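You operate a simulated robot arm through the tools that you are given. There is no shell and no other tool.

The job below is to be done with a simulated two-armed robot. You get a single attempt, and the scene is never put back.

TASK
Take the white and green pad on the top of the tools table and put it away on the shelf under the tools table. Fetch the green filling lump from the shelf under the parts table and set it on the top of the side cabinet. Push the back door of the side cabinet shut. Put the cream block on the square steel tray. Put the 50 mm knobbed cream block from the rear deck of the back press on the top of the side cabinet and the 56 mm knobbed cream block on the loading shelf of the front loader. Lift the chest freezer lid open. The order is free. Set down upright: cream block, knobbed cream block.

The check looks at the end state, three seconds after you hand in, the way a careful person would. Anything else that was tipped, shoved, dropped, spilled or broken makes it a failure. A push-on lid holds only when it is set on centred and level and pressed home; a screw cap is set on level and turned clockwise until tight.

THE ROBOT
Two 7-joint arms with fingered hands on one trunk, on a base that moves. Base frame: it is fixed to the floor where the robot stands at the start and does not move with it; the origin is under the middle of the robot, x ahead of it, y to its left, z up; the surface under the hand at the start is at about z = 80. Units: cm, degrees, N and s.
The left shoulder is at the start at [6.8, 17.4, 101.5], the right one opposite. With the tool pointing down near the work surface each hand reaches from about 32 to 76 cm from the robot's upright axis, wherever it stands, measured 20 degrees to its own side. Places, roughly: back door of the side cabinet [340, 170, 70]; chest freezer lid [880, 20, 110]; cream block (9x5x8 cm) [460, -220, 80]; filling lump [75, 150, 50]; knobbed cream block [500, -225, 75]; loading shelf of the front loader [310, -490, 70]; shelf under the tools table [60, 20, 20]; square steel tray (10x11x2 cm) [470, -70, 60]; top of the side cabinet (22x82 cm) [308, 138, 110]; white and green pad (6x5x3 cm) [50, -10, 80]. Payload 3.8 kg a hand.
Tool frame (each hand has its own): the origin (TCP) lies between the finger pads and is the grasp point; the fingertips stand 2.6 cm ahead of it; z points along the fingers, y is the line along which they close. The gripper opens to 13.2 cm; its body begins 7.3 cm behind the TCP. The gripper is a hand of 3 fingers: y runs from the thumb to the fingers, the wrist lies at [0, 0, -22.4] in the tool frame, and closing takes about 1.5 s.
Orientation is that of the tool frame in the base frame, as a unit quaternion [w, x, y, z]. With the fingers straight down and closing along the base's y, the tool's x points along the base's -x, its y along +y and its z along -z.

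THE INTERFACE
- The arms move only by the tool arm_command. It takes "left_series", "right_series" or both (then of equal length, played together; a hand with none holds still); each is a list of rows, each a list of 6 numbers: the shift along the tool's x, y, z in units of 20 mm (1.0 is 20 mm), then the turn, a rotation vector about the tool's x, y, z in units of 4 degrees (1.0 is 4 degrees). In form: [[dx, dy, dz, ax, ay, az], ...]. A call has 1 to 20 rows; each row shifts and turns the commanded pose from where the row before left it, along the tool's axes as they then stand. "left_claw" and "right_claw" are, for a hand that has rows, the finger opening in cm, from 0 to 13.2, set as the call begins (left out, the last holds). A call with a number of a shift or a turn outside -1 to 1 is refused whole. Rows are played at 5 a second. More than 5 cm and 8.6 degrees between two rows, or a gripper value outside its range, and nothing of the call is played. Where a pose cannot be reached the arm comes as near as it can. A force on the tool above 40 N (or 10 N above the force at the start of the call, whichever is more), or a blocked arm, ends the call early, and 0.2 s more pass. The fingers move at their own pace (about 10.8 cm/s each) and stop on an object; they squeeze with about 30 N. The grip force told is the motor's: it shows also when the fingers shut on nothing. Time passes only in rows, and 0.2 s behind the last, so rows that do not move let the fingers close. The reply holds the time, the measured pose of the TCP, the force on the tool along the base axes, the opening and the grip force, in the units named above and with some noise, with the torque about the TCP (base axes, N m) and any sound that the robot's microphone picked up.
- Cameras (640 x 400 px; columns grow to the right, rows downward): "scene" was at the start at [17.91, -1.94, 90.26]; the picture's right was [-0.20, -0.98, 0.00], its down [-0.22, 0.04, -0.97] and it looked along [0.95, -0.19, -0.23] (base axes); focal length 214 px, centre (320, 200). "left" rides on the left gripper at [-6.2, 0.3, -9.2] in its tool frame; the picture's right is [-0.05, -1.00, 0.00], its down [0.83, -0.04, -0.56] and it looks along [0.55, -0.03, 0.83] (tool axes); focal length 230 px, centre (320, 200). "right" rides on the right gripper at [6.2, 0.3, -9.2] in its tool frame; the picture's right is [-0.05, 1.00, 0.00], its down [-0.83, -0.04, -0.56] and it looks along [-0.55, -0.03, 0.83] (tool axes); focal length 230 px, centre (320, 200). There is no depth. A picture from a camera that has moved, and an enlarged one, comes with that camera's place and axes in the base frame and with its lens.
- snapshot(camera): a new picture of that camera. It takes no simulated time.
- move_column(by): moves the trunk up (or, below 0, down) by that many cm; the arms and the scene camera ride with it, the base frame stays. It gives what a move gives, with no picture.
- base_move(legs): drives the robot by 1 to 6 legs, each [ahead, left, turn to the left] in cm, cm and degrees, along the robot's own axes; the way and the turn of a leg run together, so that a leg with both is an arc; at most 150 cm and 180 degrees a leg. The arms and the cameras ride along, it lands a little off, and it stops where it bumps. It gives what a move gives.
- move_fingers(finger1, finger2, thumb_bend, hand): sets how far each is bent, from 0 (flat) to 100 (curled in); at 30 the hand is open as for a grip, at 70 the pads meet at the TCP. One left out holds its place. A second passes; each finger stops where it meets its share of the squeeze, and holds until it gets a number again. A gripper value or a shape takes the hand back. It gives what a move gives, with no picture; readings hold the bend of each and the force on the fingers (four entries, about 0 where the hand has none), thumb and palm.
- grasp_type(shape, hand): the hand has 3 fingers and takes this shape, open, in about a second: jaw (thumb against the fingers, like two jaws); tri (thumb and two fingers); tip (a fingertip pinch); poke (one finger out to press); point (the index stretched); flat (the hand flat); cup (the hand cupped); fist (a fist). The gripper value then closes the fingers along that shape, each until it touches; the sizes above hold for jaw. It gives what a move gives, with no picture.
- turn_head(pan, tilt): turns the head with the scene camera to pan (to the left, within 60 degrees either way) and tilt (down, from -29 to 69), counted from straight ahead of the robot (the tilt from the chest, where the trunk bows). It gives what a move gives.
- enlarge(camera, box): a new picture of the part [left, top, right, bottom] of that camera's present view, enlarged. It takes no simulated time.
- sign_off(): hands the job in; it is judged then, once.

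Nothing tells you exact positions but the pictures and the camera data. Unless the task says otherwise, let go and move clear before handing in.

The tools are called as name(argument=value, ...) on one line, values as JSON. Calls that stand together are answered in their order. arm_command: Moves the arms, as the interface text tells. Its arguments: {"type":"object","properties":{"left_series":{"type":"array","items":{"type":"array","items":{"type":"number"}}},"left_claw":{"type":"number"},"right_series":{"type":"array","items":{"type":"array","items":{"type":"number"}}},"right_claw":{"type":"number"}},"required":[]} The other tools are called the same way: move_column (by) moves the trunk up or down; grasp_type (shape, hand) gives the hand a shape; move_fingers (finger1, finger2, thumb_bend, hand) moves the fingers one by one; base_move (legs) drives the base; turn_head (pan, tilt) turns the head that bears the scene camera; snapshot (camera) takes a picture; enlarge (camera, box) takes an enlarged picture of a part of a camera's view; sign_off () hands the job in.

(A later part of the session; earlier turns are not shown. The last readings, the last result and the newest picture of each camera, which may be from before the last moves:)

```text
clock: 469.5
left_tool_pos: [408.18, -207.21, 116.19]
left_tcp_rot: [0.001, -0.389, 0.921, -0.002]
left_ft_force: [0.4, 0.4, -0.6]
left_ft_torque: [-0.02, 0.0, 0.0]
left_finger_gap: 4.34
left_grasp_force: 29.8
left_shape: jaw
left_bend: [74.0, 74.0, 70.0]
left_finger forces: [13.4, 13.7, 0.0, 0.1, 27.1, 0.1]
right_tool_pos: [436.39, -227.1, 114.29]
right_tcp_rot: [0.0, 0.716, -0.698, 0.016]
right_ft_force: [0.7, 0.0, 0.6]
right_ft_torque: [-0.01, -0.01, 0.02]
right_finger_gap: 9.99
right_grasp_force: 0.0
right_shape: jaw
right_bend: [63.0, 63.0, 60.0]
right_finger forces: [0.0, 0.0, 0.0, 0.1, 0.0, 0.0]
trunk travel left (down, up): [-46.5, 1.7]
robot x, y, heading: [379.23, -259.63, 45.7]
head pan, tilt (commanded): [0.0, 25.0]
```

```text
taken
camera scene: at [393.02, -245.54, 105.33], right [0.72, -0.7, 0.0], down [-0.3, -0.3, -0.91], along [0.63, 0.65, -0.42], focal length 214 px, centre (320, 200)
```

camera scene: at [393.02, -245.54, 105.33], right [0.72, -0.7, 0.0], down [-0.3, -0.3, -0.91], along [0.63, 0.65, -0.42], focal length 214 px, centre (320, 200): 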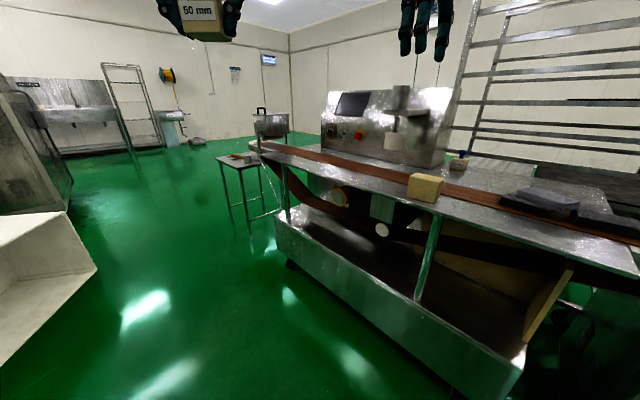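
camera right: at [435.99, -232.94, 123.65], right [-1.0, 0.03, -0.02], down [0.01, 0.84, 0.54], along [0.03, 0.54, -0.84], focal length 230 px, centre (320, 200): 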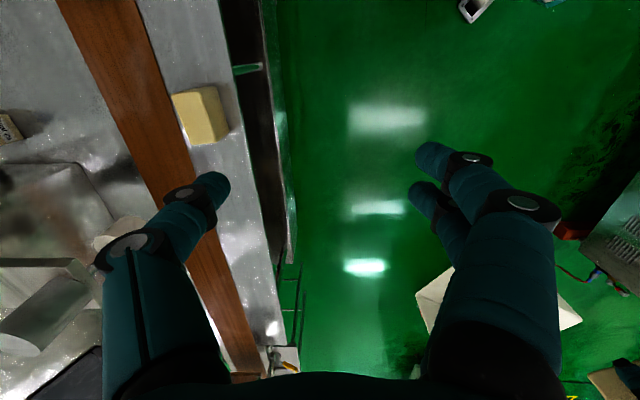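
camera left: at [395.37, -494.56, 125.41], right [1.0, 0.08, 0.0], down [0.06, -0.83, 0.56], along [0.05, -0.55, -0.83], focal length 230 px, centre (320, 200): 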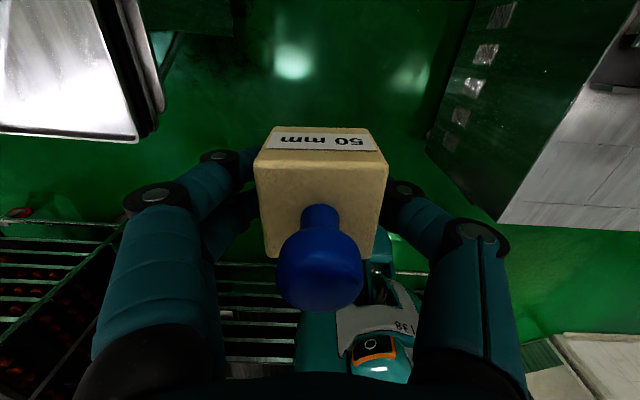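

Now the hand yaw is 91° with a relaxed wrist. I move the base so the hand is above the block.

base_move(legs=[[16.9, -13.9, -1.2]])

snapshot(camera="right")

```text
clock: 471.3
left_tool_pos: [431.1, -205.88, 116.09]
left_tcp_rot: [0.002, -0.378, 0.926, -0.002]
left_ft_force: [0.1, 0.0, -1.2]
left_ft_torque: [0.0, 0.03, -0.03]
left_finger_gap: 4.32
left_grasp_force: 30.1
left_shape: jaw
left_bend: [74.0, 74.0, 70.0]
left_finger forces: [13.5, 13.6, 0.0, 0.0, 27.1, 0.0]
right_tool_pos: [458.81, -226.27, 114.41]
right_tcp_rot: [0.0, 0.707, -0.707, 0.016]
right_ft_force: [-0.1, -0.5, 0.8]
right_ft_torque: [-0.01, 0.01, 0.01]
right_finger_gap: 9.95
right_grasp_force: 0.1
right_shape: jaw
right_bend: [63.0, 63.0, 60.0]
right_finger forces: [0.0, 0.0, 0.1, 0.0, 0.1, 0.0]
trunk travel left (down, up): [-46.5, 1.7]
robot x, y, heading: [400.87, -257.32, 44.2]
head pan, tilt (commanded): [0.0, 25.0]
```

```text
taken
camera right: at [458.3, -232.2, 123.69], right [-1.0, 0.05, -0.02], down [0.03, 0.84, 0.54], along [0.05, 0.53, -0.84], focal length 230 px, centre (320, 200)
```

right: 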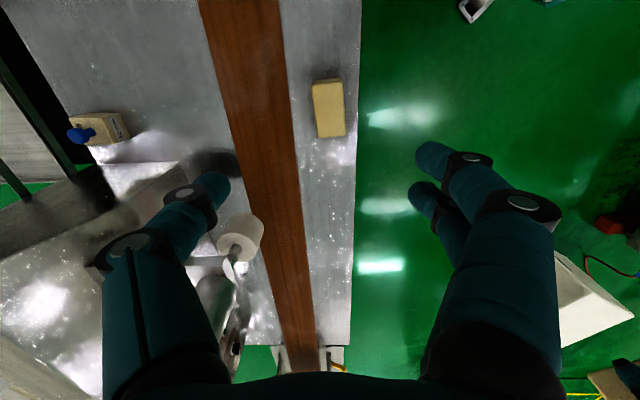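

Block is centred close to the hand. Descending toward it.

arm_command(right_series=[[-0.11, 0.06, 1, 0, 0, 0], [-0.11, 0.06, 1, 0, 0, 0], [-0.11, 0.06, 1, 0, 0, 0], [-0.11, 0.06, 1, 0, 0, 0], [-0.11, 0.06, 1, 0, 0, 0], [-0.11, 0.06, 1, 0, 0, 0], [-0.11, 0.06, 1, 0, 0, 0], [-0.11, 0.06, 1, 0, 0, 0], [-0.11, 0.06, 1, 0, 0, 0], [-0.11, 0.06, 1, 0, 0, 0], [-0.11, 0.06, 0.6, 0, 0, 0], [0, 0, 0, 0, 0, 0]])

snapshot(camera="right")

snapshot(camera="scene")

```text
clock: 473.9
left_tool_pos: [431.15, -205.83, 116.24]
left_tcp_rot: [0.001, -0.378, 0.926, -0.002]
left_ft_force: [0.1, 0.3, -0.6]
left_ft_torque: [-0.01, 0.04, -0.01]
left_finger_gap: 4.32
left_grasp_force: 30.1
left_shape: jaw
left_bend: [74.0, 74.0, 70.0]
left_finger forces: [13.4, 13.6, 0.1, 0.0, 27.1, 0.0]
right_tool_pos: [458.94, -223.29, 93.38]
right_tcp_rot: [0.001, 0.708, -0.706, 0.017]
right_ft_force: [0.6, 0.4, 0.3]
right_ft_torque: [-0.01, 0.0, 0.0]
right_finger_gap: 9.97
right_grasp_force: 0.1
right_shape: jaw
right_bend: [63.0, 63.0, 60.0]
right_finger forces: [0.0, 0.0, 0.0, 0.1, 0.0, 0.1]
right hand out of reach, approached as far as the arm can: row 1, 2, 4, 5
trunk travel left (down, up): [-46.5, 1.7]
robot x, y, heading: [400.84, -257.65, 44.4]
head pan, tilt (commanded): [0.0, 25.0]
```

```text
taken
camera right: at [458.42, -229.1, 102.66], right [-1.0, 0.05, -0.02], down [0.03, 0.84, 0.54], along [0.05, 0.53, -0.84], focal length 230 px, centre (320, 200)
```

right: 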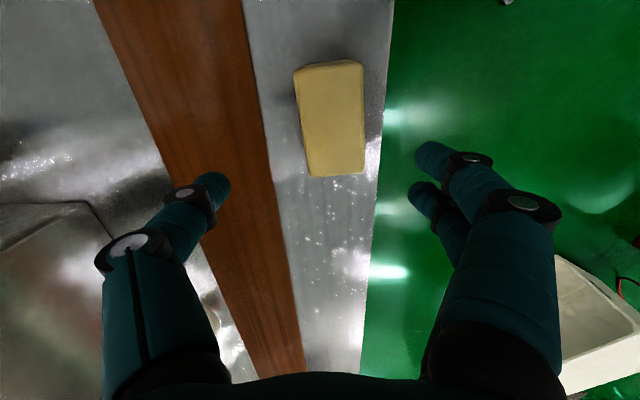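

```text
taken
camera scene: at [415.07, -243.8, 105.33], right [0.7, -0.72, 0.0], down [-0.3, -0.3, -0.91], along [0.65, 0.63, -0.42], focal length 214 px, centre (320, 200)
```

scene: 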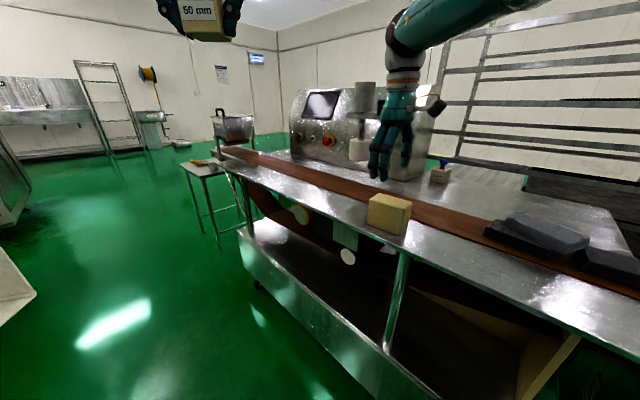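

Small correction (−0.9, −1.3 cm) plus 4° yaw to match the block, then down to z≈82.5.

arm_command(right_series=[[0.63, 0.45, 0, 0, 0, -1], [0, 0, 1, 0, 0, 0], [0, 0, 1, 0, 0, 0], [0, 0, 0, 0, 0, 0]])

snapshot(camera="right")

```text
clock: 474.9
left_tool_pos: [431.14, -205.67, 116.15]
left_tcp_rot: [0.001, -0.378, 0.926, -0.001]
left_ft_force: [0.2, 0.1, -0.2]
left_ft_torque: [0.02, 0.01, 0.0]
left_finger_gap: 4.28
left_grasp_force: 30.0
left_shape: jaw
left_bend: [74.0, 74.0, 70.0]
left_finger forces: [13.4, 13.5, 0.0, 0.0, 27.1, 0.1]
right_tool_pos: [459.02, -223.45, 89.17]
right_tcp_rot: [0.0, 0.732, -0.681, 0.016]
right_ft_force: [-0.6, 0.4, 0.3]
right_ft_torque: [0.02, 0.03, -0.01]
right_finger_gap: 9.98
right_grasp_force: 0.0
right_shape: jaw
right_bend: [63.0, 63.0, 60.0]
right_finger forces: [0.0, 0.1, 0.0, 0.0, 0.0, 0.0]
right hand out of reach, approached as far as the arm can: row 1
trunk travel left (down, up): [-46.5, 1.7]
robot x, y, heading: [400.71, -257.93, 44.2]
head pan, tilt (commanded): [0.0, 25.0]
```

```text
taken
camera right: at [458.96, -229.44, 98.63], right [-1.0, -0.02, -0.02], down [-0.03, 0.84, 0.54], along [0.01, 0.54, -0.84], focal length 230 px, centre (320, 200)
```

right: 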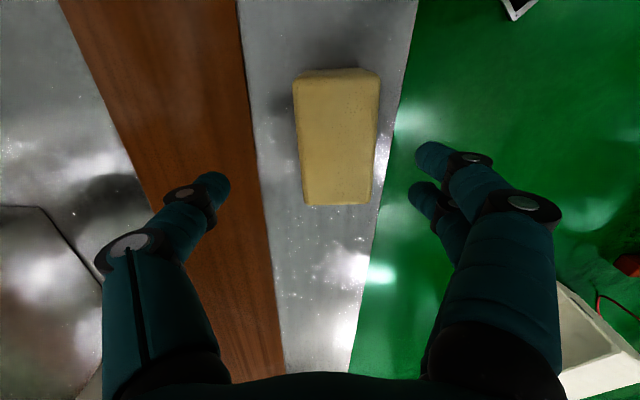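

The arm refuses the small inward shift, so I use the base for the fine correction.

base_move(legs=[[-1.6, -0.6, 0]])

snapshot(camera="right")

```text
clock: 475.7
left_tool_pos: [430.59, -207.18, 115.92]
left_tcp_rot: [-0.001, -0.377, 0.926, -0.002]
left_ft_force: [0.0, 0.5, -0.3]
left_ft_torque: [0.0, 0.01, 0.01]
left_finger_gap: 4.31
left_grasp_force: 29.3
left_shape: jaw
left_bend: [74.0, 74.0, 70.0]
left_finger forces: [13.4, 13.6, 0.0, 0.1, 27.1, 0.0]
right_tool_pos: [458.36, -224.94, 89.05]
right_tcp_rot: [0.001, 0.732, -0.681, 0.017]
right_ft_force: [0.2, 0.0, -0.2]
right_ft_torque: [-0.02, -0.04, -0.01]
right_finger_gap: 9.98
right_grasp_force: 0.1
right_shape: jaw
right_bend: [63.0, 63.0, 60.0]
right_finger forces: [0.0, 0.0, 0.1, 0.0, 0.0, 0.0]
trunk travel left (down, up): [-46.5, 1.7]
robot x, y, heading: [399.98, -259.03, 44.2]
head pan, tilt (commanded): [0.0, 25.0]
```

```text
taken
camera right: at [458.33, -230.81, 98.5], right [-1.0, -0.02, -0.02], down [-0.03, 0.84, 0.53], along [0.01, 0.53, -0.84], focal length 230 px, centre (320, 200)
```

right: 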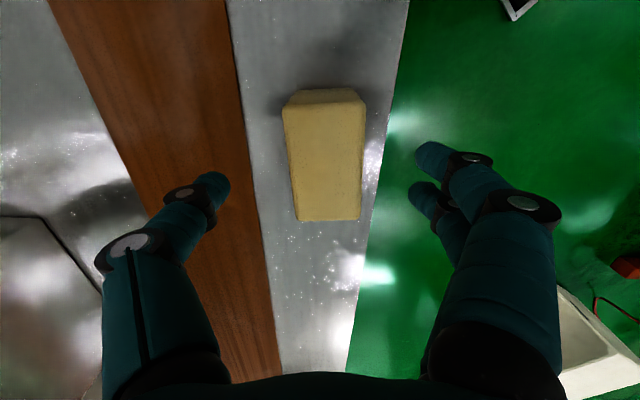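

Centred now. Descending to grasp height and closing.

arm_command(right_series=[[0, 0, 1, 0, 0, 0], [0, 0, 1, 0, 0, 0], [0, 0, 1, 0, 0, 0], [0, 0, 0.25, 0, 0, 0], [0, 0, 0, 0, 0, 0]])

snapshot(camera="right")

enlarge(camera="scene", box=[320, 100, 480, 260])

```text
clock: 476.9
left_tool_pos: [430.4, -207.21, 116.13]
left_tcp_rot: [0.0, -0.378, 0.926, -0.002]
left_ft_force: [-0.1, 0.4, -0.4]
left_ft_torque: [0.01, 0.02, -0.01]
left_finger_gap: 4.32
left_grasp_force: 29.8
left_shape: jaw
left_bend: [74.0, 74.0, 70.0]
left_finger forces: [13.3, 13.8, 0.0, 0.0, 27.2, 0.0]
right_tool_pos: [457.98, -225.96, 82.83]
right_tcp_rot: [0.0, 0.732, -0.681, 0.017]
right_ft_force: [0.3, -0.2, -0.7]
right_ft_torque: [0.0, 0.0, -0.03]
right_finger_gap: 9.97
right_grasp_force: 0.1
right_shape: jaw
right_bend: [63.0, 63.0, 60.0]
right_finger forces: [0.0, 0.1, 0.0, 0.0, 0.0, 0.1]
right hand out of reach, approached as far as the arm can: row 2, 4
trunk travel left (down, up): [-46.5, 1.7]
robot x, y, heading: [400.24, -258.59, 44.5]
head pan, tilt (commanded): [0.0, 25.0]
```

```text
taken
camera right: at [457.83, -231.84, 92.24], right [-1.0, -0.02, -0.02], down [-0.03, 0.84, 0.54], along [0.01, 0.54, -0.84], focal length 230 px, centre (320, 200)
```

right: 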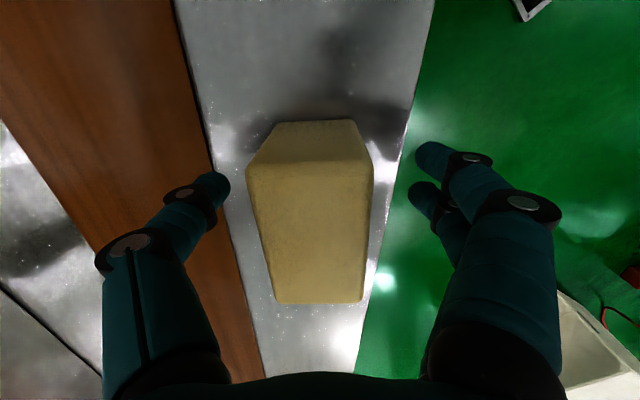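

```text
2.50 times, centred on (400, 180) of scene
camera zoom: at [414.37, -245.28, 105.33], right [0.7, -0.71, 0.0], down [-0.3, -0.3, -0.91], along [0.65, 0.63, -0.42], focal length 536 px, centre (120, 250)
```

zoom: 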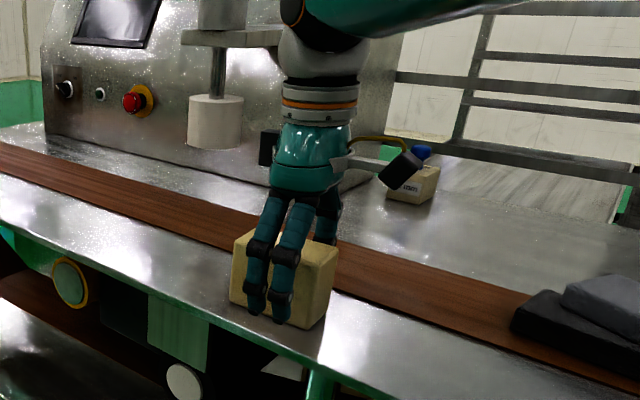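

About 1 cm off along the block; a small base nudge (+y) centres it, then I close.

base_move(legs=[[0.8, 0.7, 0]])

arm_command(right_series=[[0, 0, 0, 0, 0, 0], [0, 0, 0, 0, 0, 0], [0, 0, 0, 0, 0, 0], [0, 0, 0, 0, 0, 0], [0, 0, 0, 0, 0, 0], [0, 0, 0, 0, 0, 0]], right_claw=2.5)

snapshot(camera="right")

enlarge(camera="scene", box=[320, 100, 480, 260])

```text
clock: 477.7
left_tool_pos: [430.41, -206.39, 116.15]
left_tcp_rot: [0.0, -0.378, 0.926, -0.001]
left_ft_force: [0.2, -0.4, -1.3]
left_ft_torque: [-0.02, 0.02, -0.02]
left_finger_gap: 4.34
left_grasp_force: 30.1
left_shape: jaw
left_bend: [74.0, 74.0, 70.0]
left_finger forces: [13.4, 13.6, 0.0, 0.0, 27.2, 0.1]
right_tool_pos: [457.97, -224.92, 82.91]
right_tcp_rot: [0.0, 0.732, -0.681, 0.016]
right_ft_force: [-0.1, 0.4, -0.5]
right_ft_torque: [-0.03, 0.01, 0.01]
right_finger_gap: 9.98
right_grasp_force: 0.0
right_shape: jaw
right_bend: [63.0, 63.0, 60.0]
right_finger forces: [0.0, 0.0, 0.0, 0.0, 0.0, 0.0]
trunk travel left (down, up): [-46.5, 1.7]
robot x, y, heading: [400.23, -258.04, 44.2]
head pan, tilt (commanded): [0.0, 25.0]
```

```text
clock: 479.1
left_tool_pos: [430.55, -206.28, 116.22]
left_tcp_rot: [0.0, -0.378, 0.926, -0.002]
left_ft_force: [0.4, -0.6, -1.6]
left_ft_torque: [0.03, -0.02, 0.0]
left_finger_gap: 4.31
left_grasp_force: 30.1
left_shape: jaw
left_bend: [74.0, 74.0, 70.0]
left_finger forces: [13.4, 13.6, 0.1, 0.0, 27.1, 0.0]
right_tool_pos: [457.98, -224.95, 82.83]
right_tcp_rot: [0.0, 0.732, -0.681, 0.016]
right_ft_force: [-0.4, -0.6, -0.3]
right_ft_torque: [0.01, 0.04, 0.02]
right_finger_gap: 4.35
right_grasp_force: 29.7
right_shape: jaw
right_bend: [74.0, 74.0, 70.0]
right_finger forces: [13.5, 13.7, 0.1, 0.0, 27.3, 0.0]
trunk travel left (down, up): [-46.5, 1.7]
robot x, y, heading: [400.55, -258.05, 44.6]
head pan, tilt (commanded): [0.0, 25.0]
```

```text
taken
camera right: at [457.93, -230.83, 92.22], right [-1.0, -0.02, -0.02], down [-0.03, 0.84, 0.54], along [0.01, 0.54, -0.84], focal length 230 px, centre (320, 200)
```

right: 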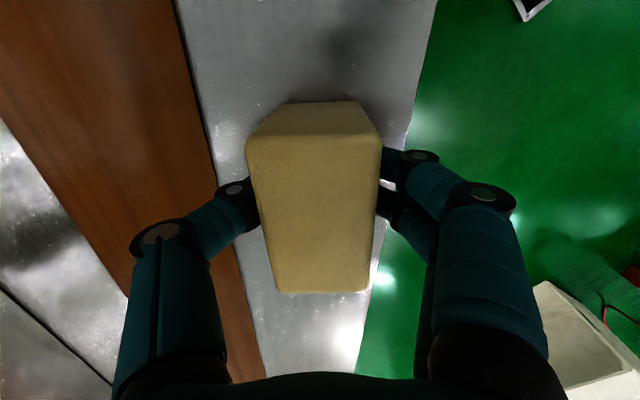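

```text
2.50 times, centred on (400, 180) of scene
camera zoom: at [414.47, -244.26, 105.32], right [0.7, -0.71, 0.0], down [-0.3, -0.3, -0.91], along [0.65, 0.63, -0.42], focal length 536 px, centre (120, 250)
```

zoom: 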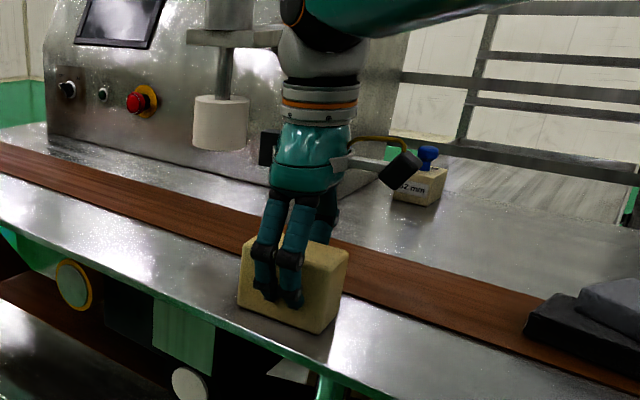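

The cream block is firmly gripped. Lifting it.

arm_command(right_series=[[0, 0, -1, 0, 0, 0], [0, 0, -1, 0, 0, 0], [0, 0, -1, 0, 0, 0], [0, 0, -1, 0, 0, 0], [0, 0, -1, 0, 0, 0], [0, 0, -1, 0, 0, 0], [0, 0, -1, 0, 0, 0], [0, 0, -1, 0, 0, 0], [0, 0, 0, 0, 0, 0]])

snapshot(camera="right")

base_move(legs=[[-15, 15, 0]])

snapshot(camera="scene")

```text
clock: 481.1
left_tool_pos: [430.52, -206.25, 116.1]
left_tcp_rot: [0.0, -0.378, 0.926, -0.003]
left_ft_force: [0.1, -0.4, -1.1]
left_ft_torque: [0.01, -0.03, 0.04]
left_finger_gap: 4.3
left_grasp_force: 30.0
left_shape: jaw
left_bend: [74.0, 74.0, 70.0]
left_finger forces: [13.4, 13.7, 0.0, 0.0, 27.1, 0.1]
right_tool_pos: [457.61, -224.52, 98.91]
right_tcp_rot: [0.0, 0.732, -0.681, 0.016]
right_ft_force: [0.1, -0.5, -3.2]
right_ft_torque: [-0.01, 0.01, -0.01]
right_finger_gap: 4.32
right_grasp_force: 29.7
right_shape: jaw
right_bend: [74.0, 74.0, 70.0]
right_finger forces: [13.7, 13.6, 0.0, 0.1, 27.2, 0.1]
trunk travel left (down, up): [-46.5, 1.7]
robot x, y, heading: [399.98, -258.06, 44.3]
head pan, tilt (commanded): [0.0, 25.0]
```

```text
taken
camera right: at [457.53, -230.48, 108.28], right [-1.0, -0.02, -0.02], down [-0.03, 0.84, 0.54], along [0.01, 0.54, -0.84], focal length 230 px, centre (320, 200)
```

right: 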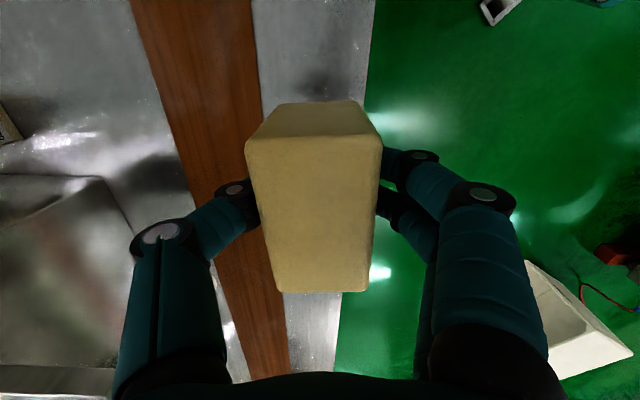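

```text
clock: 483.0
left_tool_pos: [409.19, -206.07, 116.19]
left_tcp_rot: [0.0, -0.378, 0.926, -0.001]
left_ft_force: [-0.5, -0.5, -0.9]
left_ft_torque: [-0.02, 0.02, 0.0]
left_finger_gap: 4.31
left_grasp_force: 30.1
left_shape: jaw
left_bend: [74.0, 74.0, 70.0]
left_finger forces: [13.4, 13.7, 0.1, 0.1, 27.0, 0.0]
right_tool_pos: [436.29, -224.35, 98.82]
right_tcp_rot: [0.001, 0.733, -0.68, 0.016]
right_ft_force: [-1.3, -0.3, -3.5]
right_ft_torque: [-0.04, 0.01, -0.01]
right_finger_gap: 4.34
right_grasp_force: 29.9
right_shape: jaw
right_bend: [74.0, 74.0, 70.0]
right_finger forces: [13.7, 13.6, 0.0, 0.1, 27.4, 0.1]
trunk travel left (down, up): [-46.5, 1.7]
robot x, y, heading: [378.83, -258.02, 44.4]
head pan, tilt (commanded): [0.0, 25.0]
```

```text
taken
camera scene: at [393.23, -244.1, 105.31], right [0.7, -0.71, 0.0], down [-0.3, -0.3, -0.91], along [0.65, 0.63, -0.42], focal length 214 px, centre (320, 200)
```

scene: 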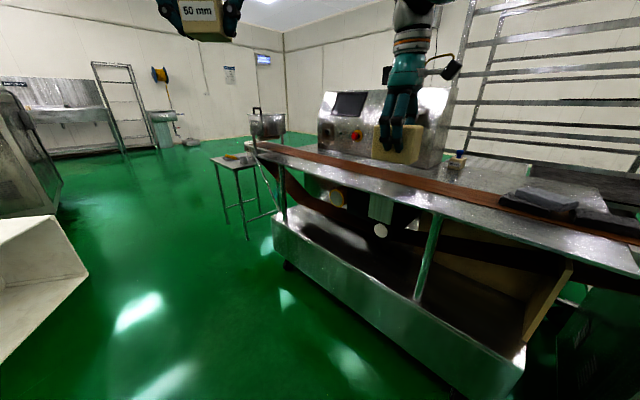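

I relax the wrist yaw back to neutral, and drive north to the small table with the steel tray.

arm_command(right_series=[[0, 0, 0, 0, 0, 1], [0, 0, 0, 0, 0, 1], [0, 0, 0, 0, 0, 1], [0, 0, 0, 0, 0, 1], [0, 0, 0, 0, 0, 1], [0, 0, 0, 0, 0, 1], [0, 0, 0, 0, 0, 1], [0, 0, 0, 0, 0, 1], [0, 0, 0, 0, 0, 1], [0, 0, 0, 0, 0, 1], [0, 0, 0, 0, 0, 1], [0, 0, 0, 0, 0, 1], [0, 0, -1, 0, 0, 0.3], [0, 0, -1, 0, 0, 0], [0, 0, -1, 0, 0, 0], [0, 0, 0, 0, 0, 0]])

base_move(legs=[[0, 0, 45.6], [145, -14, 0], [40, 0, 0], [0, 0, -90]])

turn_head(pan=0, tilt=35)

snapshot(camera="scene")

snapshot(camera="right")

```text
clock: 486.4
left_tool_pos: [409.16, -206.07, 116.04]
left_tcp_rot: [0.0, -0.379, 0.925, -0.002]
left_ft_force: [0.2, -0.1, -1.2]
left_ft_torque: [-0.02, -0.02, -0.04]
left_finger_gap: 4.31
left_grasp_force: 30.0
left_shape: jaw
left_bend: [74.0, 74.0, 70.0]
left_finger forces: [13.5, 13.7, 0.1, 0.0, 27.2, 0.0]
right_tool_pos: [436.19, -224.43, 104.95]
right_tcp_rot: [0.006, -0.383, 0.924, -0.015]
right_ft_force: [-0.9, 0.2, -3.1]
right_ft_torque: [0.0, 0.02, -0.02]
right_finger_gap: 4.37
right_grasp_force: 30.1
right_shape: jaw
right_bend: [74.0, 74.0, 70.0]
right_finger forces: [13.6, 13.6, 0.0, 0.0, 27.3, 0.0]
trunk travel left (down, up): [-46.5, 1.7]
robot x, y, heading: [378.61, -257.98, 44.5]
head pan, tilt (commanded): [0.0, 25.0]
```

```text
clock: 501.6
left_tool_pos: [450.37, -58.31, 116.1]
left_tcp_rot: [-0.002, -0.007, 1.0, -0.002]
left_ft_force: [-0.3, -0.1, -0.7]
left_ft_torque: [-0.01, 0.01, -0.02]
left_finger_gap: 4.29
left_grasp_force: 30.0
left_shape: jaw
left_bend: [74.0, 74.0, 70.0]
left_finger forces: [13.4, 13.6, 0.1, 0.0, 27.1, 0.0]
right_tool_pos: [457.26, -90.17, 105.04]
right_tcp_rot: [0.0, -0.012, 1.0, -0.017]
right_ft_force: [0.2, 0.2, -3.3]
right_ft_torque: [0.0, 0.03, 0.01]
right_finger_gap: 4.31
right_grasp_force: 29.7
right_shape: jaw
right_bend: [74.0, 74.0, 70.0]
right_finger forces: [13.5, 13.5, 0.0, 0.0, 27.1, 0.0]
trunk travel left (down, up): [-46.5, 1.7]
robot x, y, heading: [392.45, -74.6, 0.5]
head pan, tilt (commanded): [0.0, 25.0]
```

```text
clock: 502.3
left_tool_pos: [450.39, -58.31, 116.21]
left_tcp_rot: [-0.001, -0.007, 1.0, -0.002]
left_ft_force: [-0.5, -0.1, -0.7]
left_ft_torque: [0.02, -0.03, -0.01]
left_finger_gap: 4.3
left_grasp_force: 29.5
left_shape: jaw
left_bend: [74.0, 74.0, 70.0]
left_finger forces: [13.3, 13.5, 0.0, 0.0, 27.0, 0.0]
right_tool_pos: [457.32, -90.08, 105.06]
right_tcp_rot: [0.001, -0.011, 1.0, -0.017]
right_ft_force: [1.0, -0.2, -3.3]
right_ft_torque: [-0.03, 0.03, -0.01]
right_finger_gap: 4.28
right_grasp_force: 29.7
right_shape: jaw
right_bend: [74.0, 74.0, 70.0]
right_finger forces: [13.5, 13.5, 0.0, 0.0, 27.1, 0.1]
trunk travel left (down, up): [-46.5, 1.7]
robot x, y, heading: [392.49, -75.05, 0.6]
head pan, tilt (commanded): [0.0, 35.0]
```

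```text
taken
camera scene: at [412.17, -74.84, 103.75], right [0.01, -1.0, 0.0], down [-0.57, -0.01, -0.82], along [0.82, 0.01, -0.57], focal length 214 px, centre (320, 200)
```

scene: 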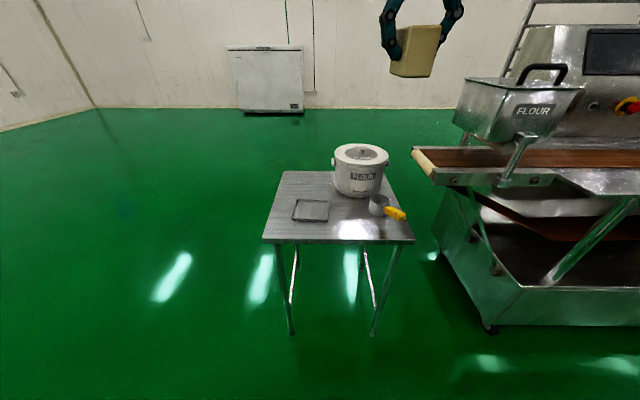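

```text
taken
camera right: at [451.09, -89.61, 114.22], right [0.03, 1.0, -0.03], down [0.83, -0.01, 0.56], along [0.56, -0.04, -0.83], focal length 230 px, centre (320, 200)
```

right: 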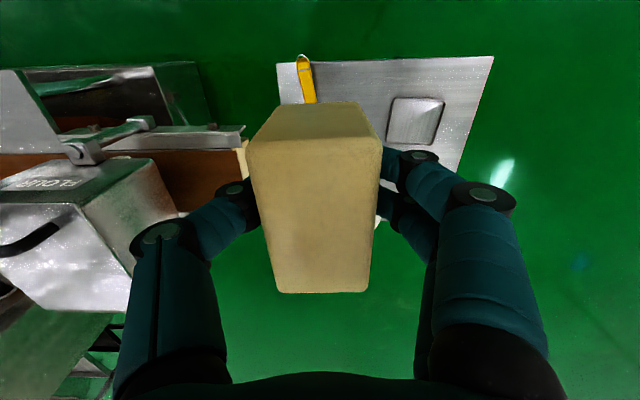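

I see the small table: FLOUR pot, cup with yellow brush, and the steel tray at its front-left. Zooming on the tray.

enlarge(camera="scene", box=[260, 160, 420, 260])

enlarge(camera="right", box=[370, 50, 530, 170])

```text
4.00 times, centred on (340, 210) of scene
camera zoom: at [412.17, -74.84, 103.75], right [0.01, -1.0, 0.0], down [-0.57, -0.01, -0.82], along [0.82, 0.01, -0.57], focal length 858 px, centre (240, 160)
```

zoom: 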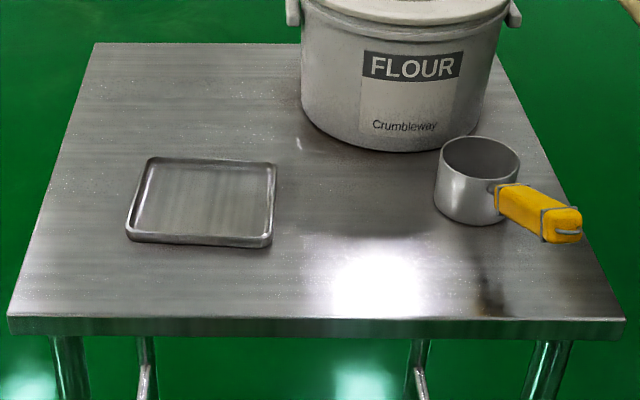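

```text
3.33 times, centred on (450, 110) of right
camera zoom: at [451.09, -89.61, 114.22], right [0.03, 1.0, -0.03], down [0.83, -0.01, 0.56], along [0.56, -0.04, -0.83], focal length 767 px, centre (-113, 500)
```

zoom: 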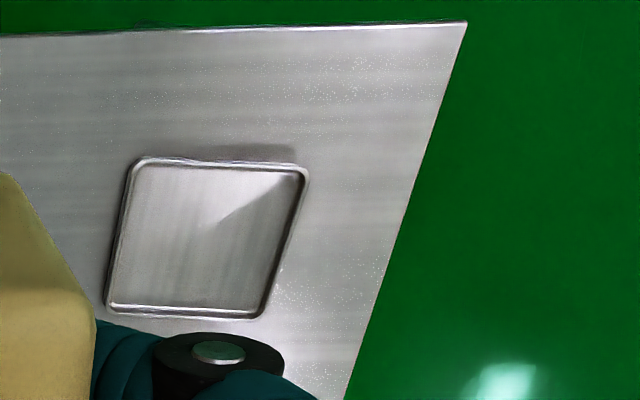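

The tray is about 10 (x) × 11 (y) cm, centred near (465.3,-71.6), rotated about -4.5°. The block's 9 cm side must lie along y, so I turn the base to ≈50° and the wrist by the rest, then position over the tray.

base_move(legs=[[0, 0, 50]])

arm_command(right_series=[[0, 0, 0, 0, 0, -1], [0, 0, 0, 0, 0, -1], [0, 0, 0, 0, 0, -1], [0, 0, 0, 0, 0, -1], [0, 0, 0, 0, 0, -1], [0, 0, 0, 0, 0, -1], [0, 0, 0, 0, 0, -1], [0, 0, 0, 0, 0, -1], [0, 0, 0, 0, 0, -0.5], [0, 0, 0, 0, 0, 0]])

base_move(legs=[[-12, -37, 0]])

snapshot(camera="right")

snapshot(camera="scene")

```text
clock: 504.9
left_tool_pos: [417.52, -20.32, 116.07]
left_tcp_rot: [0.0, -0.424, 0.906, -0.002]
left_ft_force: [-0.2, 0.1, -1.2]
left_ft_torque: [0.02, 0.01, -0.01]
left_finger_gap: 4.31
left_grasp_force: 29.8
left_shape: jaw
left_bend: [74.0, 74.0, 70.0]
left_finger forces: [13.3, 13.7, 0.0, 0.1, 26.9, 0.0]
right_tool_pos: [446.06, -35.79, 105.02]
right_tcp_rot: [0.007, -0.428, 0.904, -0.015]
right_ft_force: [-0.4, -0.5, -2.9]
right_ft_torque: [-0.02, 0.01, 0.0]
right_finger_gap: 4.33
right_grasp_force: 29.5
right_shape: jaw
right_bend: [74.0, 74.0, 70.0]
right_finger forces: [13.6, 13.6, 0.0, 0.1, 27.2, 0.0]
trunk travel left (down, up): [-46.5, 1.7]
robot x, y, heading: [392.66, -75.09, 50.1]
head pan, tilt (commanded): [0.0, 35.0]
```

```text
clock: 507.1
left_tool_pos: [417.6, -20.24, 115.9]
left_tcp_rot: [0.0, -0.423, 0.906, -0.003]
left_ft_force: [-0.5, -0.3, -0.3]
left_ft_torque: [0.0, 0.0, -0.01]
left_finger_gap: 4.32
left_grasp_force: 30.2
left_shape: jaw
left_bend: [74.0, 74.0, 70.0]
left_finger forces: [13.3, 13.6, 0.1, 0.0, 26.9, 0.1]
right_tool_pos: [446.23, -35.79, 104.97]
right_tcp_rot: [0.002, -0.674, 0.739, -0.016]
right_ft_force: [0.9, -1.1, -3.5]
right_ft_torque: [-0.05, 0.0, 0.0]
right_finger_gap: 4.31
right_grasp_force: 30.0
right_shape: jaw
right_bend: [74.0, 74.0, 70.0]
right_finger forces: [13.6, 13.4, 0.0, 0.0, 27.2, 0.0]
trunk travel left (down, up): [-46.5, 1.7]
robot x, y, heading: [392.59, -74.97, 50.2]
head pan, tilt (commanded): [0.0, 35.0]
```

```text
clock: 510.9
left_tool_pos: [438.15, -52.97, 116.16]
left_tcp_rot: [-0.001, -0.424, 0.906, -0.002]
left_ft_force: [-0.7, -0.2, -0.5]
left_ft_torque: [0.0, -0.02, -0.01]
left_finger_gap: 4.28
left_grasp_force: 30.1
left_shape: jaw
left_bend: [74.0, 74.0, 70.0]
left_finger forces: [13.3, 13.6, 0.0, 0.0, 26.9, 0.1]
right_tool_pos: [466.76, -68.49, 105.0]
right_tcp_rot: [0.002, -0.675, 0.738, -0.015]
right_ft_force: [-0.4, 0.0, -3.7]
right_ft_torque: [-0.02, -0.01, 0.0]
right_finger_gap: 4.31
right_grasp_force: 30.4
right_shape: jaw
right_bend: [74.0, 74.0, 70.0]
right_finger forces: [13.6, 13.6, 0.1, 0.1, 27.1, 0.1]
trunk travel left (down, up): [-46.5, 1.7]
robot x, y, heading: [413.43, -107.58, 50.2]
head pan, tilt (commanded): [0.0, 35.0]
```

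```text
taken
camera right: at [465.78, -74.39, 114.33], right [-0.99, 0.14, -0.03], down [0.1, 0.83, 0.54], along [0.1, 0.53, -0.84], focal length 230 px, centre (320, 200)
```

right: 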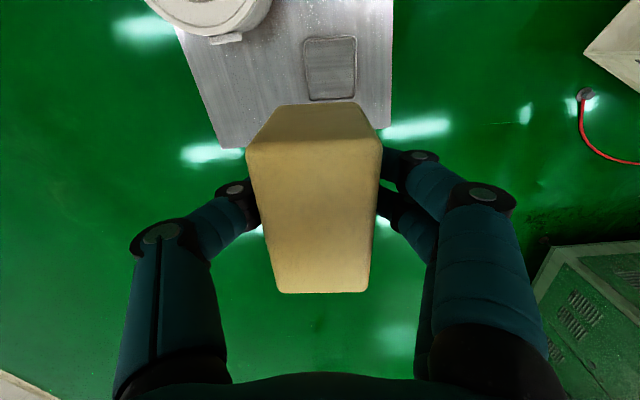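

```text
taken
camera scene: at [425.85, -92.82, 103.74], right [0.77, -0.64, 0.0], down [-0.37, -0.44, -0.82], along [0.52, 0.63, -0.57], focal length 214 px, centre (320, 200)
```

scene: 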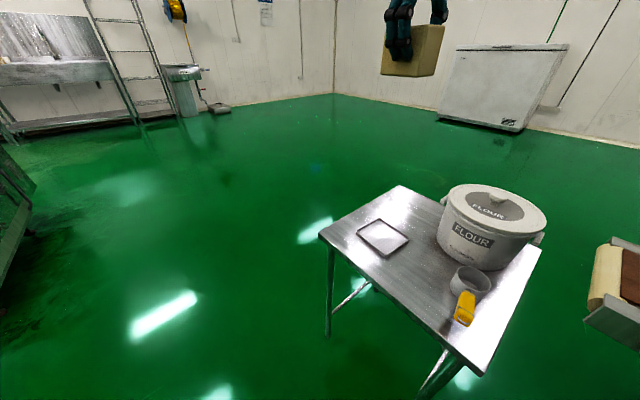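

The tray centre from above is (465.5,-71.5). Before lowering, I check where the right elbow is relative to the conveyor end with the left camera.

snapshot(camera="left")

turn_head(pan=-45, tilt=20)

snapshot(camera="scene")

```text
taken
camera left: at [441.95, -47.96, 125.35], right [0.8, -0.6, 0.0], down [-0.5, -0.66, 0.56], along [-0.33, -0.45, -0.83], focal length 230 px, centre (320, 200)
```

left: 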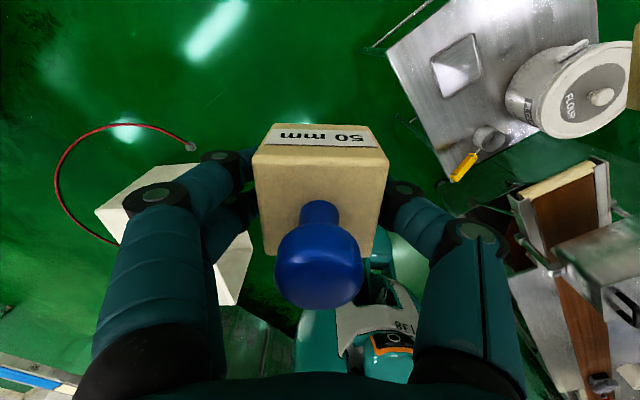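

```text
clock: 512.0
left_tool_pos: [438.17, -53.05, 116.07]
left_tcp_rot: [0.0, -0.425, 0.905, -0.003]
left_ft_force: [-0.1, 0.3, -1.8]
left_ft_torque: [-0.02, 0.0, 0.01]
left_finger_gap: 4.31
left_grasp_force: 29.8
left_shape: jaw
left_bend: [74.0, 74.0, 70.0]
left_finger forces: [13.3, 13.6, 0.1, 0.0, 26.9, 0.0]
right_tool_pos: [466.83, -68.43, 104.99]
right_tcp_rot: [0.003, -0.674, 0.738, -0.016]
right_ft_force: [0.7, -0.4, -2.7]
right_ft_torque: [-0.02, 0.01, -0.01]
right_finger_gap: 4.31
right_grasp_force: 30.3
right_shape: jaw
right_bend: [74.0, 74.0, 70.0]
right_finger forces: [13.6, 13.5, 0.1, 0.0, 27.0, 0.1]
trunk travel left (down, up): [-46.5, 1.7]
robot x, y, heading: [413.79, -107.81, 50.5]
head pan, tilt (commanded): [-45.0, 20.0]
```

```text
taken
camera scene: at [429.48, -98.73, 106.13], right [0.09, -1.0, 0.0], down [-0.34, -0.03, -0.94], along [0.94, 0.09, -0.34], focal length 214 px, centre (320, 200)
```

scene: 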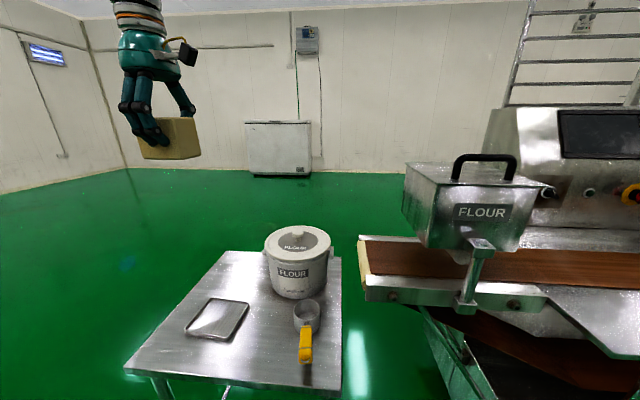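

The elbow should sit around (461,-121) at z≈105, well above the conveyor (80) and clear of the hopper. I lower the trunk only 12 cm and shift over the tray centre.

move_column(by=-12)

base_move(legs=[[-3.1, 1.1, 0]])

arm_command(right_series=[[0, 0, 1, 0, 0, 0], [0, 0, 1, 0, 0, 0], [0, 0, 1, 0, 0, 0], [0, 0, 1, 0, 0, 0], [0, 0, 1, 0, 0, 0], [0, 0, 0, 0, 0, 0]])

snapshot(camera="right")

turn_head(pan=0, tilt=30)

snapshot(camera="scene")

```text
clock: 513.5
left_tool_pos: [438.1, -53.05, 104.2]
left_tcp_rot: [0.001, -0.425, 0.905, -0.001]
left_ft_force: [1.1, -0.3, -1.6]
left_ft_torque: [0.0, 0.01, -0.01]
left_finger_gap: 4.29
left_grasp_force: 29.9
left_shape: jaw
left_bend: [74.0, 74.0, 70.0]
left_finger forces: [13.4, 13.6, 0.1, 0.1, 27.0, 0.1]
right_tool_pos: [466.79, -68.58, 93.01]
right_tcp_rot: [0.003, -0.674, 0.739, -0.016]
right_ft_force: [-0.3, -0.4, -3.6]
right_ft_torque: [-0.03, -0.01, 0.0]
right_finger_gap: 4.3
right_grasp_force: 29.7
right_shape: jaw
right_bend: [74.0, 74.0, 70.0]
right_finger forces: [13.6, 13.6, 0.0, 0.0, 27.1, 0.0]
trunk travel left (down, up): [-34.5, 13.7]
robot x, y, heading: [413.29, -107.61, 50.2]
head pan, tilt (commanded): [-45.0, 20.0]
```

```text
clock: 514.4
left_tool_pos: [435.36, -54.81, 104.23]
left_tcp_rot: [0.0, -0.424, 0.906, -0.003]
left_ft_force: [-0.4, 0.3, -0.6]
left_ft_torque: [-0.01, 0.0, 0.02]
left_finger_gap: 4.28
left_grasp_force: 30.2
left_shape: jaw
left_bend: [74.0, 74.0, 70.0]
left_finger forces: [13.4, 13.6, 0.0, 0.1, 27.0, 0.0]
right_tool_pos: [463.91, -70.25, 92.99]
right_tcp_rot: [0.003, -0.674, 0.739, -0.017]
right_ft_force: [-0.7, 0.1, -3.5]
right_ft_torque: [-0.01, -0.02, -0.02]
right_finger_gap: 4.33
right_grasp_force: 30.2
right_shape: jaw
right_bend: [74.0, 74.0, 70.0]
right_finger forces: [13.8, 13.6, 0.1, 0.0, 27.2, 0.1]
trunk travel left (down, up): [-34.5, 13.7]
robot x, y, heading: [410.88, -109.32, 50.1]
head pan, tilt (commanded): [-45.0, 20.0]
```

```text
clock: 515.8
left_tool_pos: [435.41, -54.7, 104.15]
left_tcp_rot: [0.0, -0.425, 0.905, -0.002]
left_ft_force: [-0.4, -0.9, -1.8]
left_ft_torque: [-0.02, 0.01, -0.03]
left_finger_gap: 4.3
left_grasp_force: 30.7
left_shape: jaw
left_bend: [74.0, 74.0, 70.0]
left_finger forces: [13.4, 13.7, 0.0, 0.1, 27.0, 0.0]
right_tool_pos: [464.34, -70.38, 82.98]
right_tcp_rot: [0.002, -0.674, 0.738, -0.016]
right_ft_force: [0.0, 0.0, -2.9]
right_ft_torque: [-0.02, 0.02, -0.02]
right_finger_gap: 4.32
right_grasp_force: 30.0
right_shape: jaw
right_bend: [74.0, 74.0, 70.0]
right_finger forces: [13.8, 13.6, 0.0, 0.0, 27.1, 0.0]
trunk travel left (down, up): [-34.5, 13.7]
robot x, y, heading: [410.95, -109.41, 50.3]
head pan, tilt (commanded): [-45.0, 20.0]
```

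```text
taken
camera right: at [463.19, -76.2, 92.34], right [-0.99, 0.14, -0.03], down [0.1, 0.83, 0.54], along [0.1, 0.53, -0.84], focal length 230 px, centre (320, 200)
```

right: 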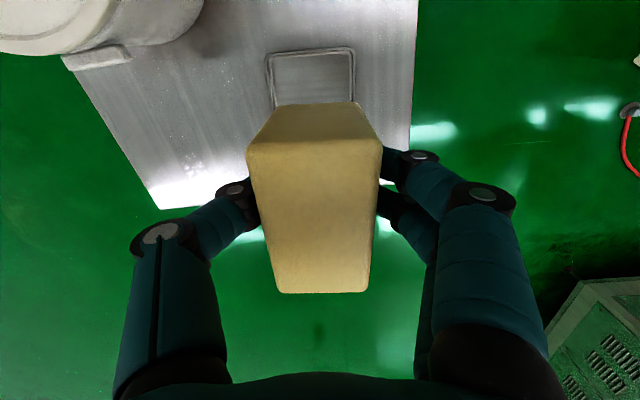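

```text
clock: 516.9
left_tool_pos: [435.52, -54.75, 104.05]
left_tcp_rot: [0.0, -0.425, 0.905, -0.002]
left_ft_force: [-0.2, 0.3, -2.0]
left_ft_torque: [0.0, 0.0, 0.01]
left_finger_gap: 4.3
left_grasp_force: 29.9
left_shape: jaw
left_bend: [74.0, 74.0, 70.0]
left_finger forces: [13.3, 13.6, 0.0, 0.0, 27.1, 0.1]
right_tool_pos: [464.25, -70.3, 83.1]
right_tcp_rot: [0.003, -0.675, 0.737, -0.017]
right_ft_force: [-0.5, 0.0, -2.6]
right_ft_torque: [-0.02, 0.0, 0.0]
right_finger_gap: 4.32
right_grasp_force: 29.3
right_shape: jaw
right_bend: [74.0, 74.0, 70.0]
right_finger forces: [13.7, 13.7, 0.0, 0.1, 27.2, 0.0]
trunk travel left (down, up): [-34.5, 13.7]
robot x, y, heading: [410.49, -109.71, 50.4]
head pan, tilt (commanded): [0.0, 30.0]
```

```text
taken
camera scene: at [422.14, -95.6, 89.55], right [0.77, -0.64, 0.0], down [-0.32, -0.38, -0.87], along [0.55, 0.67, -0.5], focal length 214 px, centre (320, 200)
```

scene: 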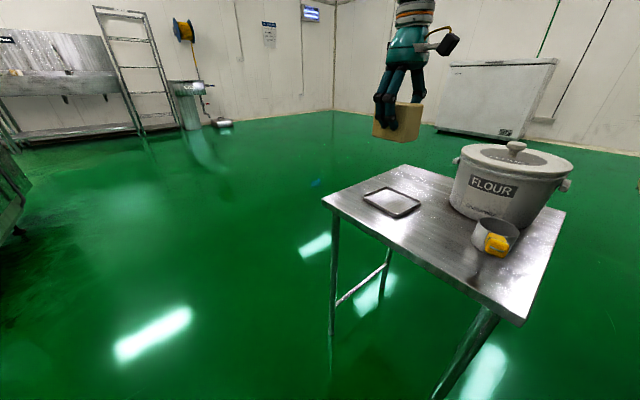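

The block hangs level; its -y end is at about y≈-73.4 while it should be at -75.7 on the tray. I shift by (+1.1, -2.3) cm and lower further.

arm_command(right_series=[[0.55, -0.325, 0, 0, 0, 0], [0.55, -0.325, 0, 0, 0, 0], [0, 0, 1, 0, 0, 0], [0, 0, 1, 0, 0, 0], [0, 0, 0, 0, 0, 0]])

snapshot(camera="right")

enlarge(camera="scene", box=[320, 20, 540, 240])

```text
clock: 518.1
left_tool_pos: [435.41, -54.8, 104.18]
left_tcp_rot: [-0.001, -0.424, 0.906, -0.002]
left_ft_force: [-0.2, 0.6, -1.3]
left_ft_torque: [0.03, 0.02, 0.0]
left_finger_gap: 4.28
left_grasp_force: 29.9
left_shape: jaw
left_bend: [74.0, 74.0, 70.0]
left_finger forces: [13.4, 13.6, 0.1, 0.0, 27.0, 0.0]
right_tool_pos: [465.72, -72.7, 79.01]
right_tcp_rot: [0.002, -0.673, 0.739, -0.016]
right_ft_force: [-1.0, -0.9, -3.4]
right_ft_torque: [-0.01, 0.02, -0.02]
right_finger_gap: 4.3
right_grasp_force: 30.1
right_shape: jaw
right_bend: [74.0, 74.0, 70.0]
right_finger forces: [13.7, 13.6, 0.0, 0.1, 27.1, 0.0]
trunk travel left (down, up): [-34.5, 13.7]
robot x, y, heading: [410.82, -109.13, 50.0]
head pan, tilt (commanded): [0.0, 30.0]
```

```text
taken
camera right: at [464.59, -78.56, 88.35], right [-0.99, 0.14, -0.03], down [0.1, 0.83, 0.54], along [0.1, 0.53, -0.84], focal length 230 px, centre (320, 200)
```

right: 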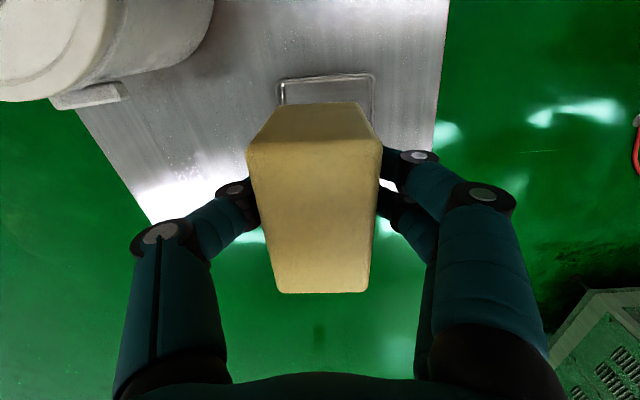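

```text
1.82 times, centred on (430, 130) of scene
camera zoom: at [422.13, -95.6, 89.55], right [0.77, -0.64, 0.0], down [-0.32, -0.38, -0.87], along [0.55, 0.67, -0.5], focal length 390 px, centre (120, 327)
```

zoom: 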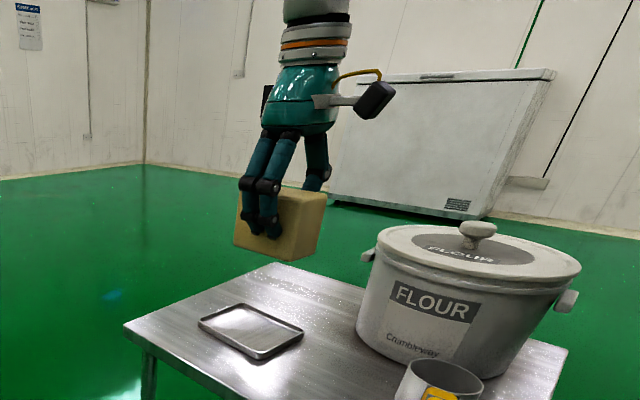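

Alignment looks good and the pot's handle stays ~8 cm clear. Lowering to just above the rim.

arm_command(right_series=[[0, 0, 1, 0, 0, 0], [0, 0, 1, 0, 0, 0], [0, 0, 0.6, 0, 0, 0], [0, 0, 0, 0, 0, 0]])

snapshot(camera="right")

enlarge(camera="scene", box=[320, 80, 480, 240])

```text
clock: 519.1
left_tool_pos: [435.44, -54.75, 104.14]
left_tcp_rot: [0.001, -0.425, 0.905, -0.001]
left_ft_force: [0.3, -0.1, -0.9]
left_ft_torque: [0.01, 0.01, 0.03]
left_finger_gap: 4.33
left_grasp_force: 29.3
left_shape: jaw
left_bend: [74.0, 74.0, 70.0]
left_finger forces: [13.4, 13.6, 0.0, 0.0, 27.0, 0.0]
right_tool_pos: [465.9, -72.69, 73.87]
right_tcp_rot: [0.002, -0.674, 0.738, -0.016]
right_ft_force: [-0.1, 0.4, -3.2]
right_ft_torque: [-0.01, 0.0, -0.02]
right_finger_gap: 4.32
right_grasp_force: 29.9
right_shape: jaw
right_bend: [74.0, 74.0, 70.0]
right_finger forces: [13.8, 13.6, 0.1, 0.0, 27.2, 0.0]
trunk travel left (down, up): [-34.5, 13.7]
robot x, y, heading: [410.28, -109.28, 50.1]
head pan, tilt (commanded): [0.0, 30.0]
```

```text
taken
camera right: at [464.73, -78.65, 83.16], right [-0.99, 0.14, -0.03], down [0.1, 0.83, 0.54], along [0.1, 0.53, -0.84], focal length 230 px, centre (320, 200)
```

right: 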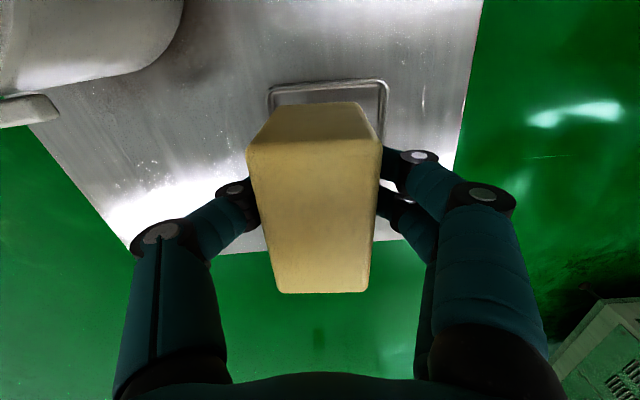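

```text
2.50 times, centred on (400, 160) of scene
camera zoom: at [422.13, -95.59, 89.55], right [0.77, -0.64, 0.0], down [-0.32, -0.38, -0.87], along [0.55, 0.67, -0.5], focal length 536 px, centre (120, 300)
```

zoom: 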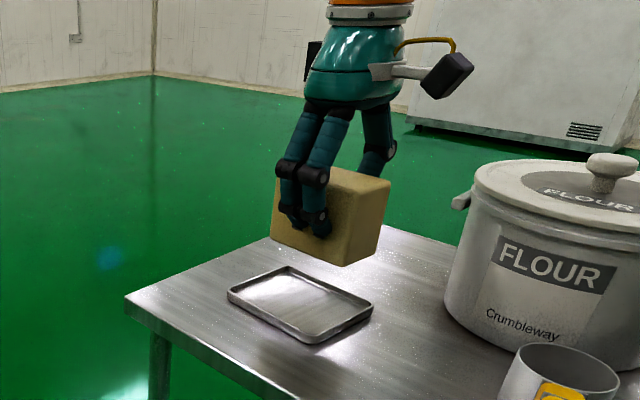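

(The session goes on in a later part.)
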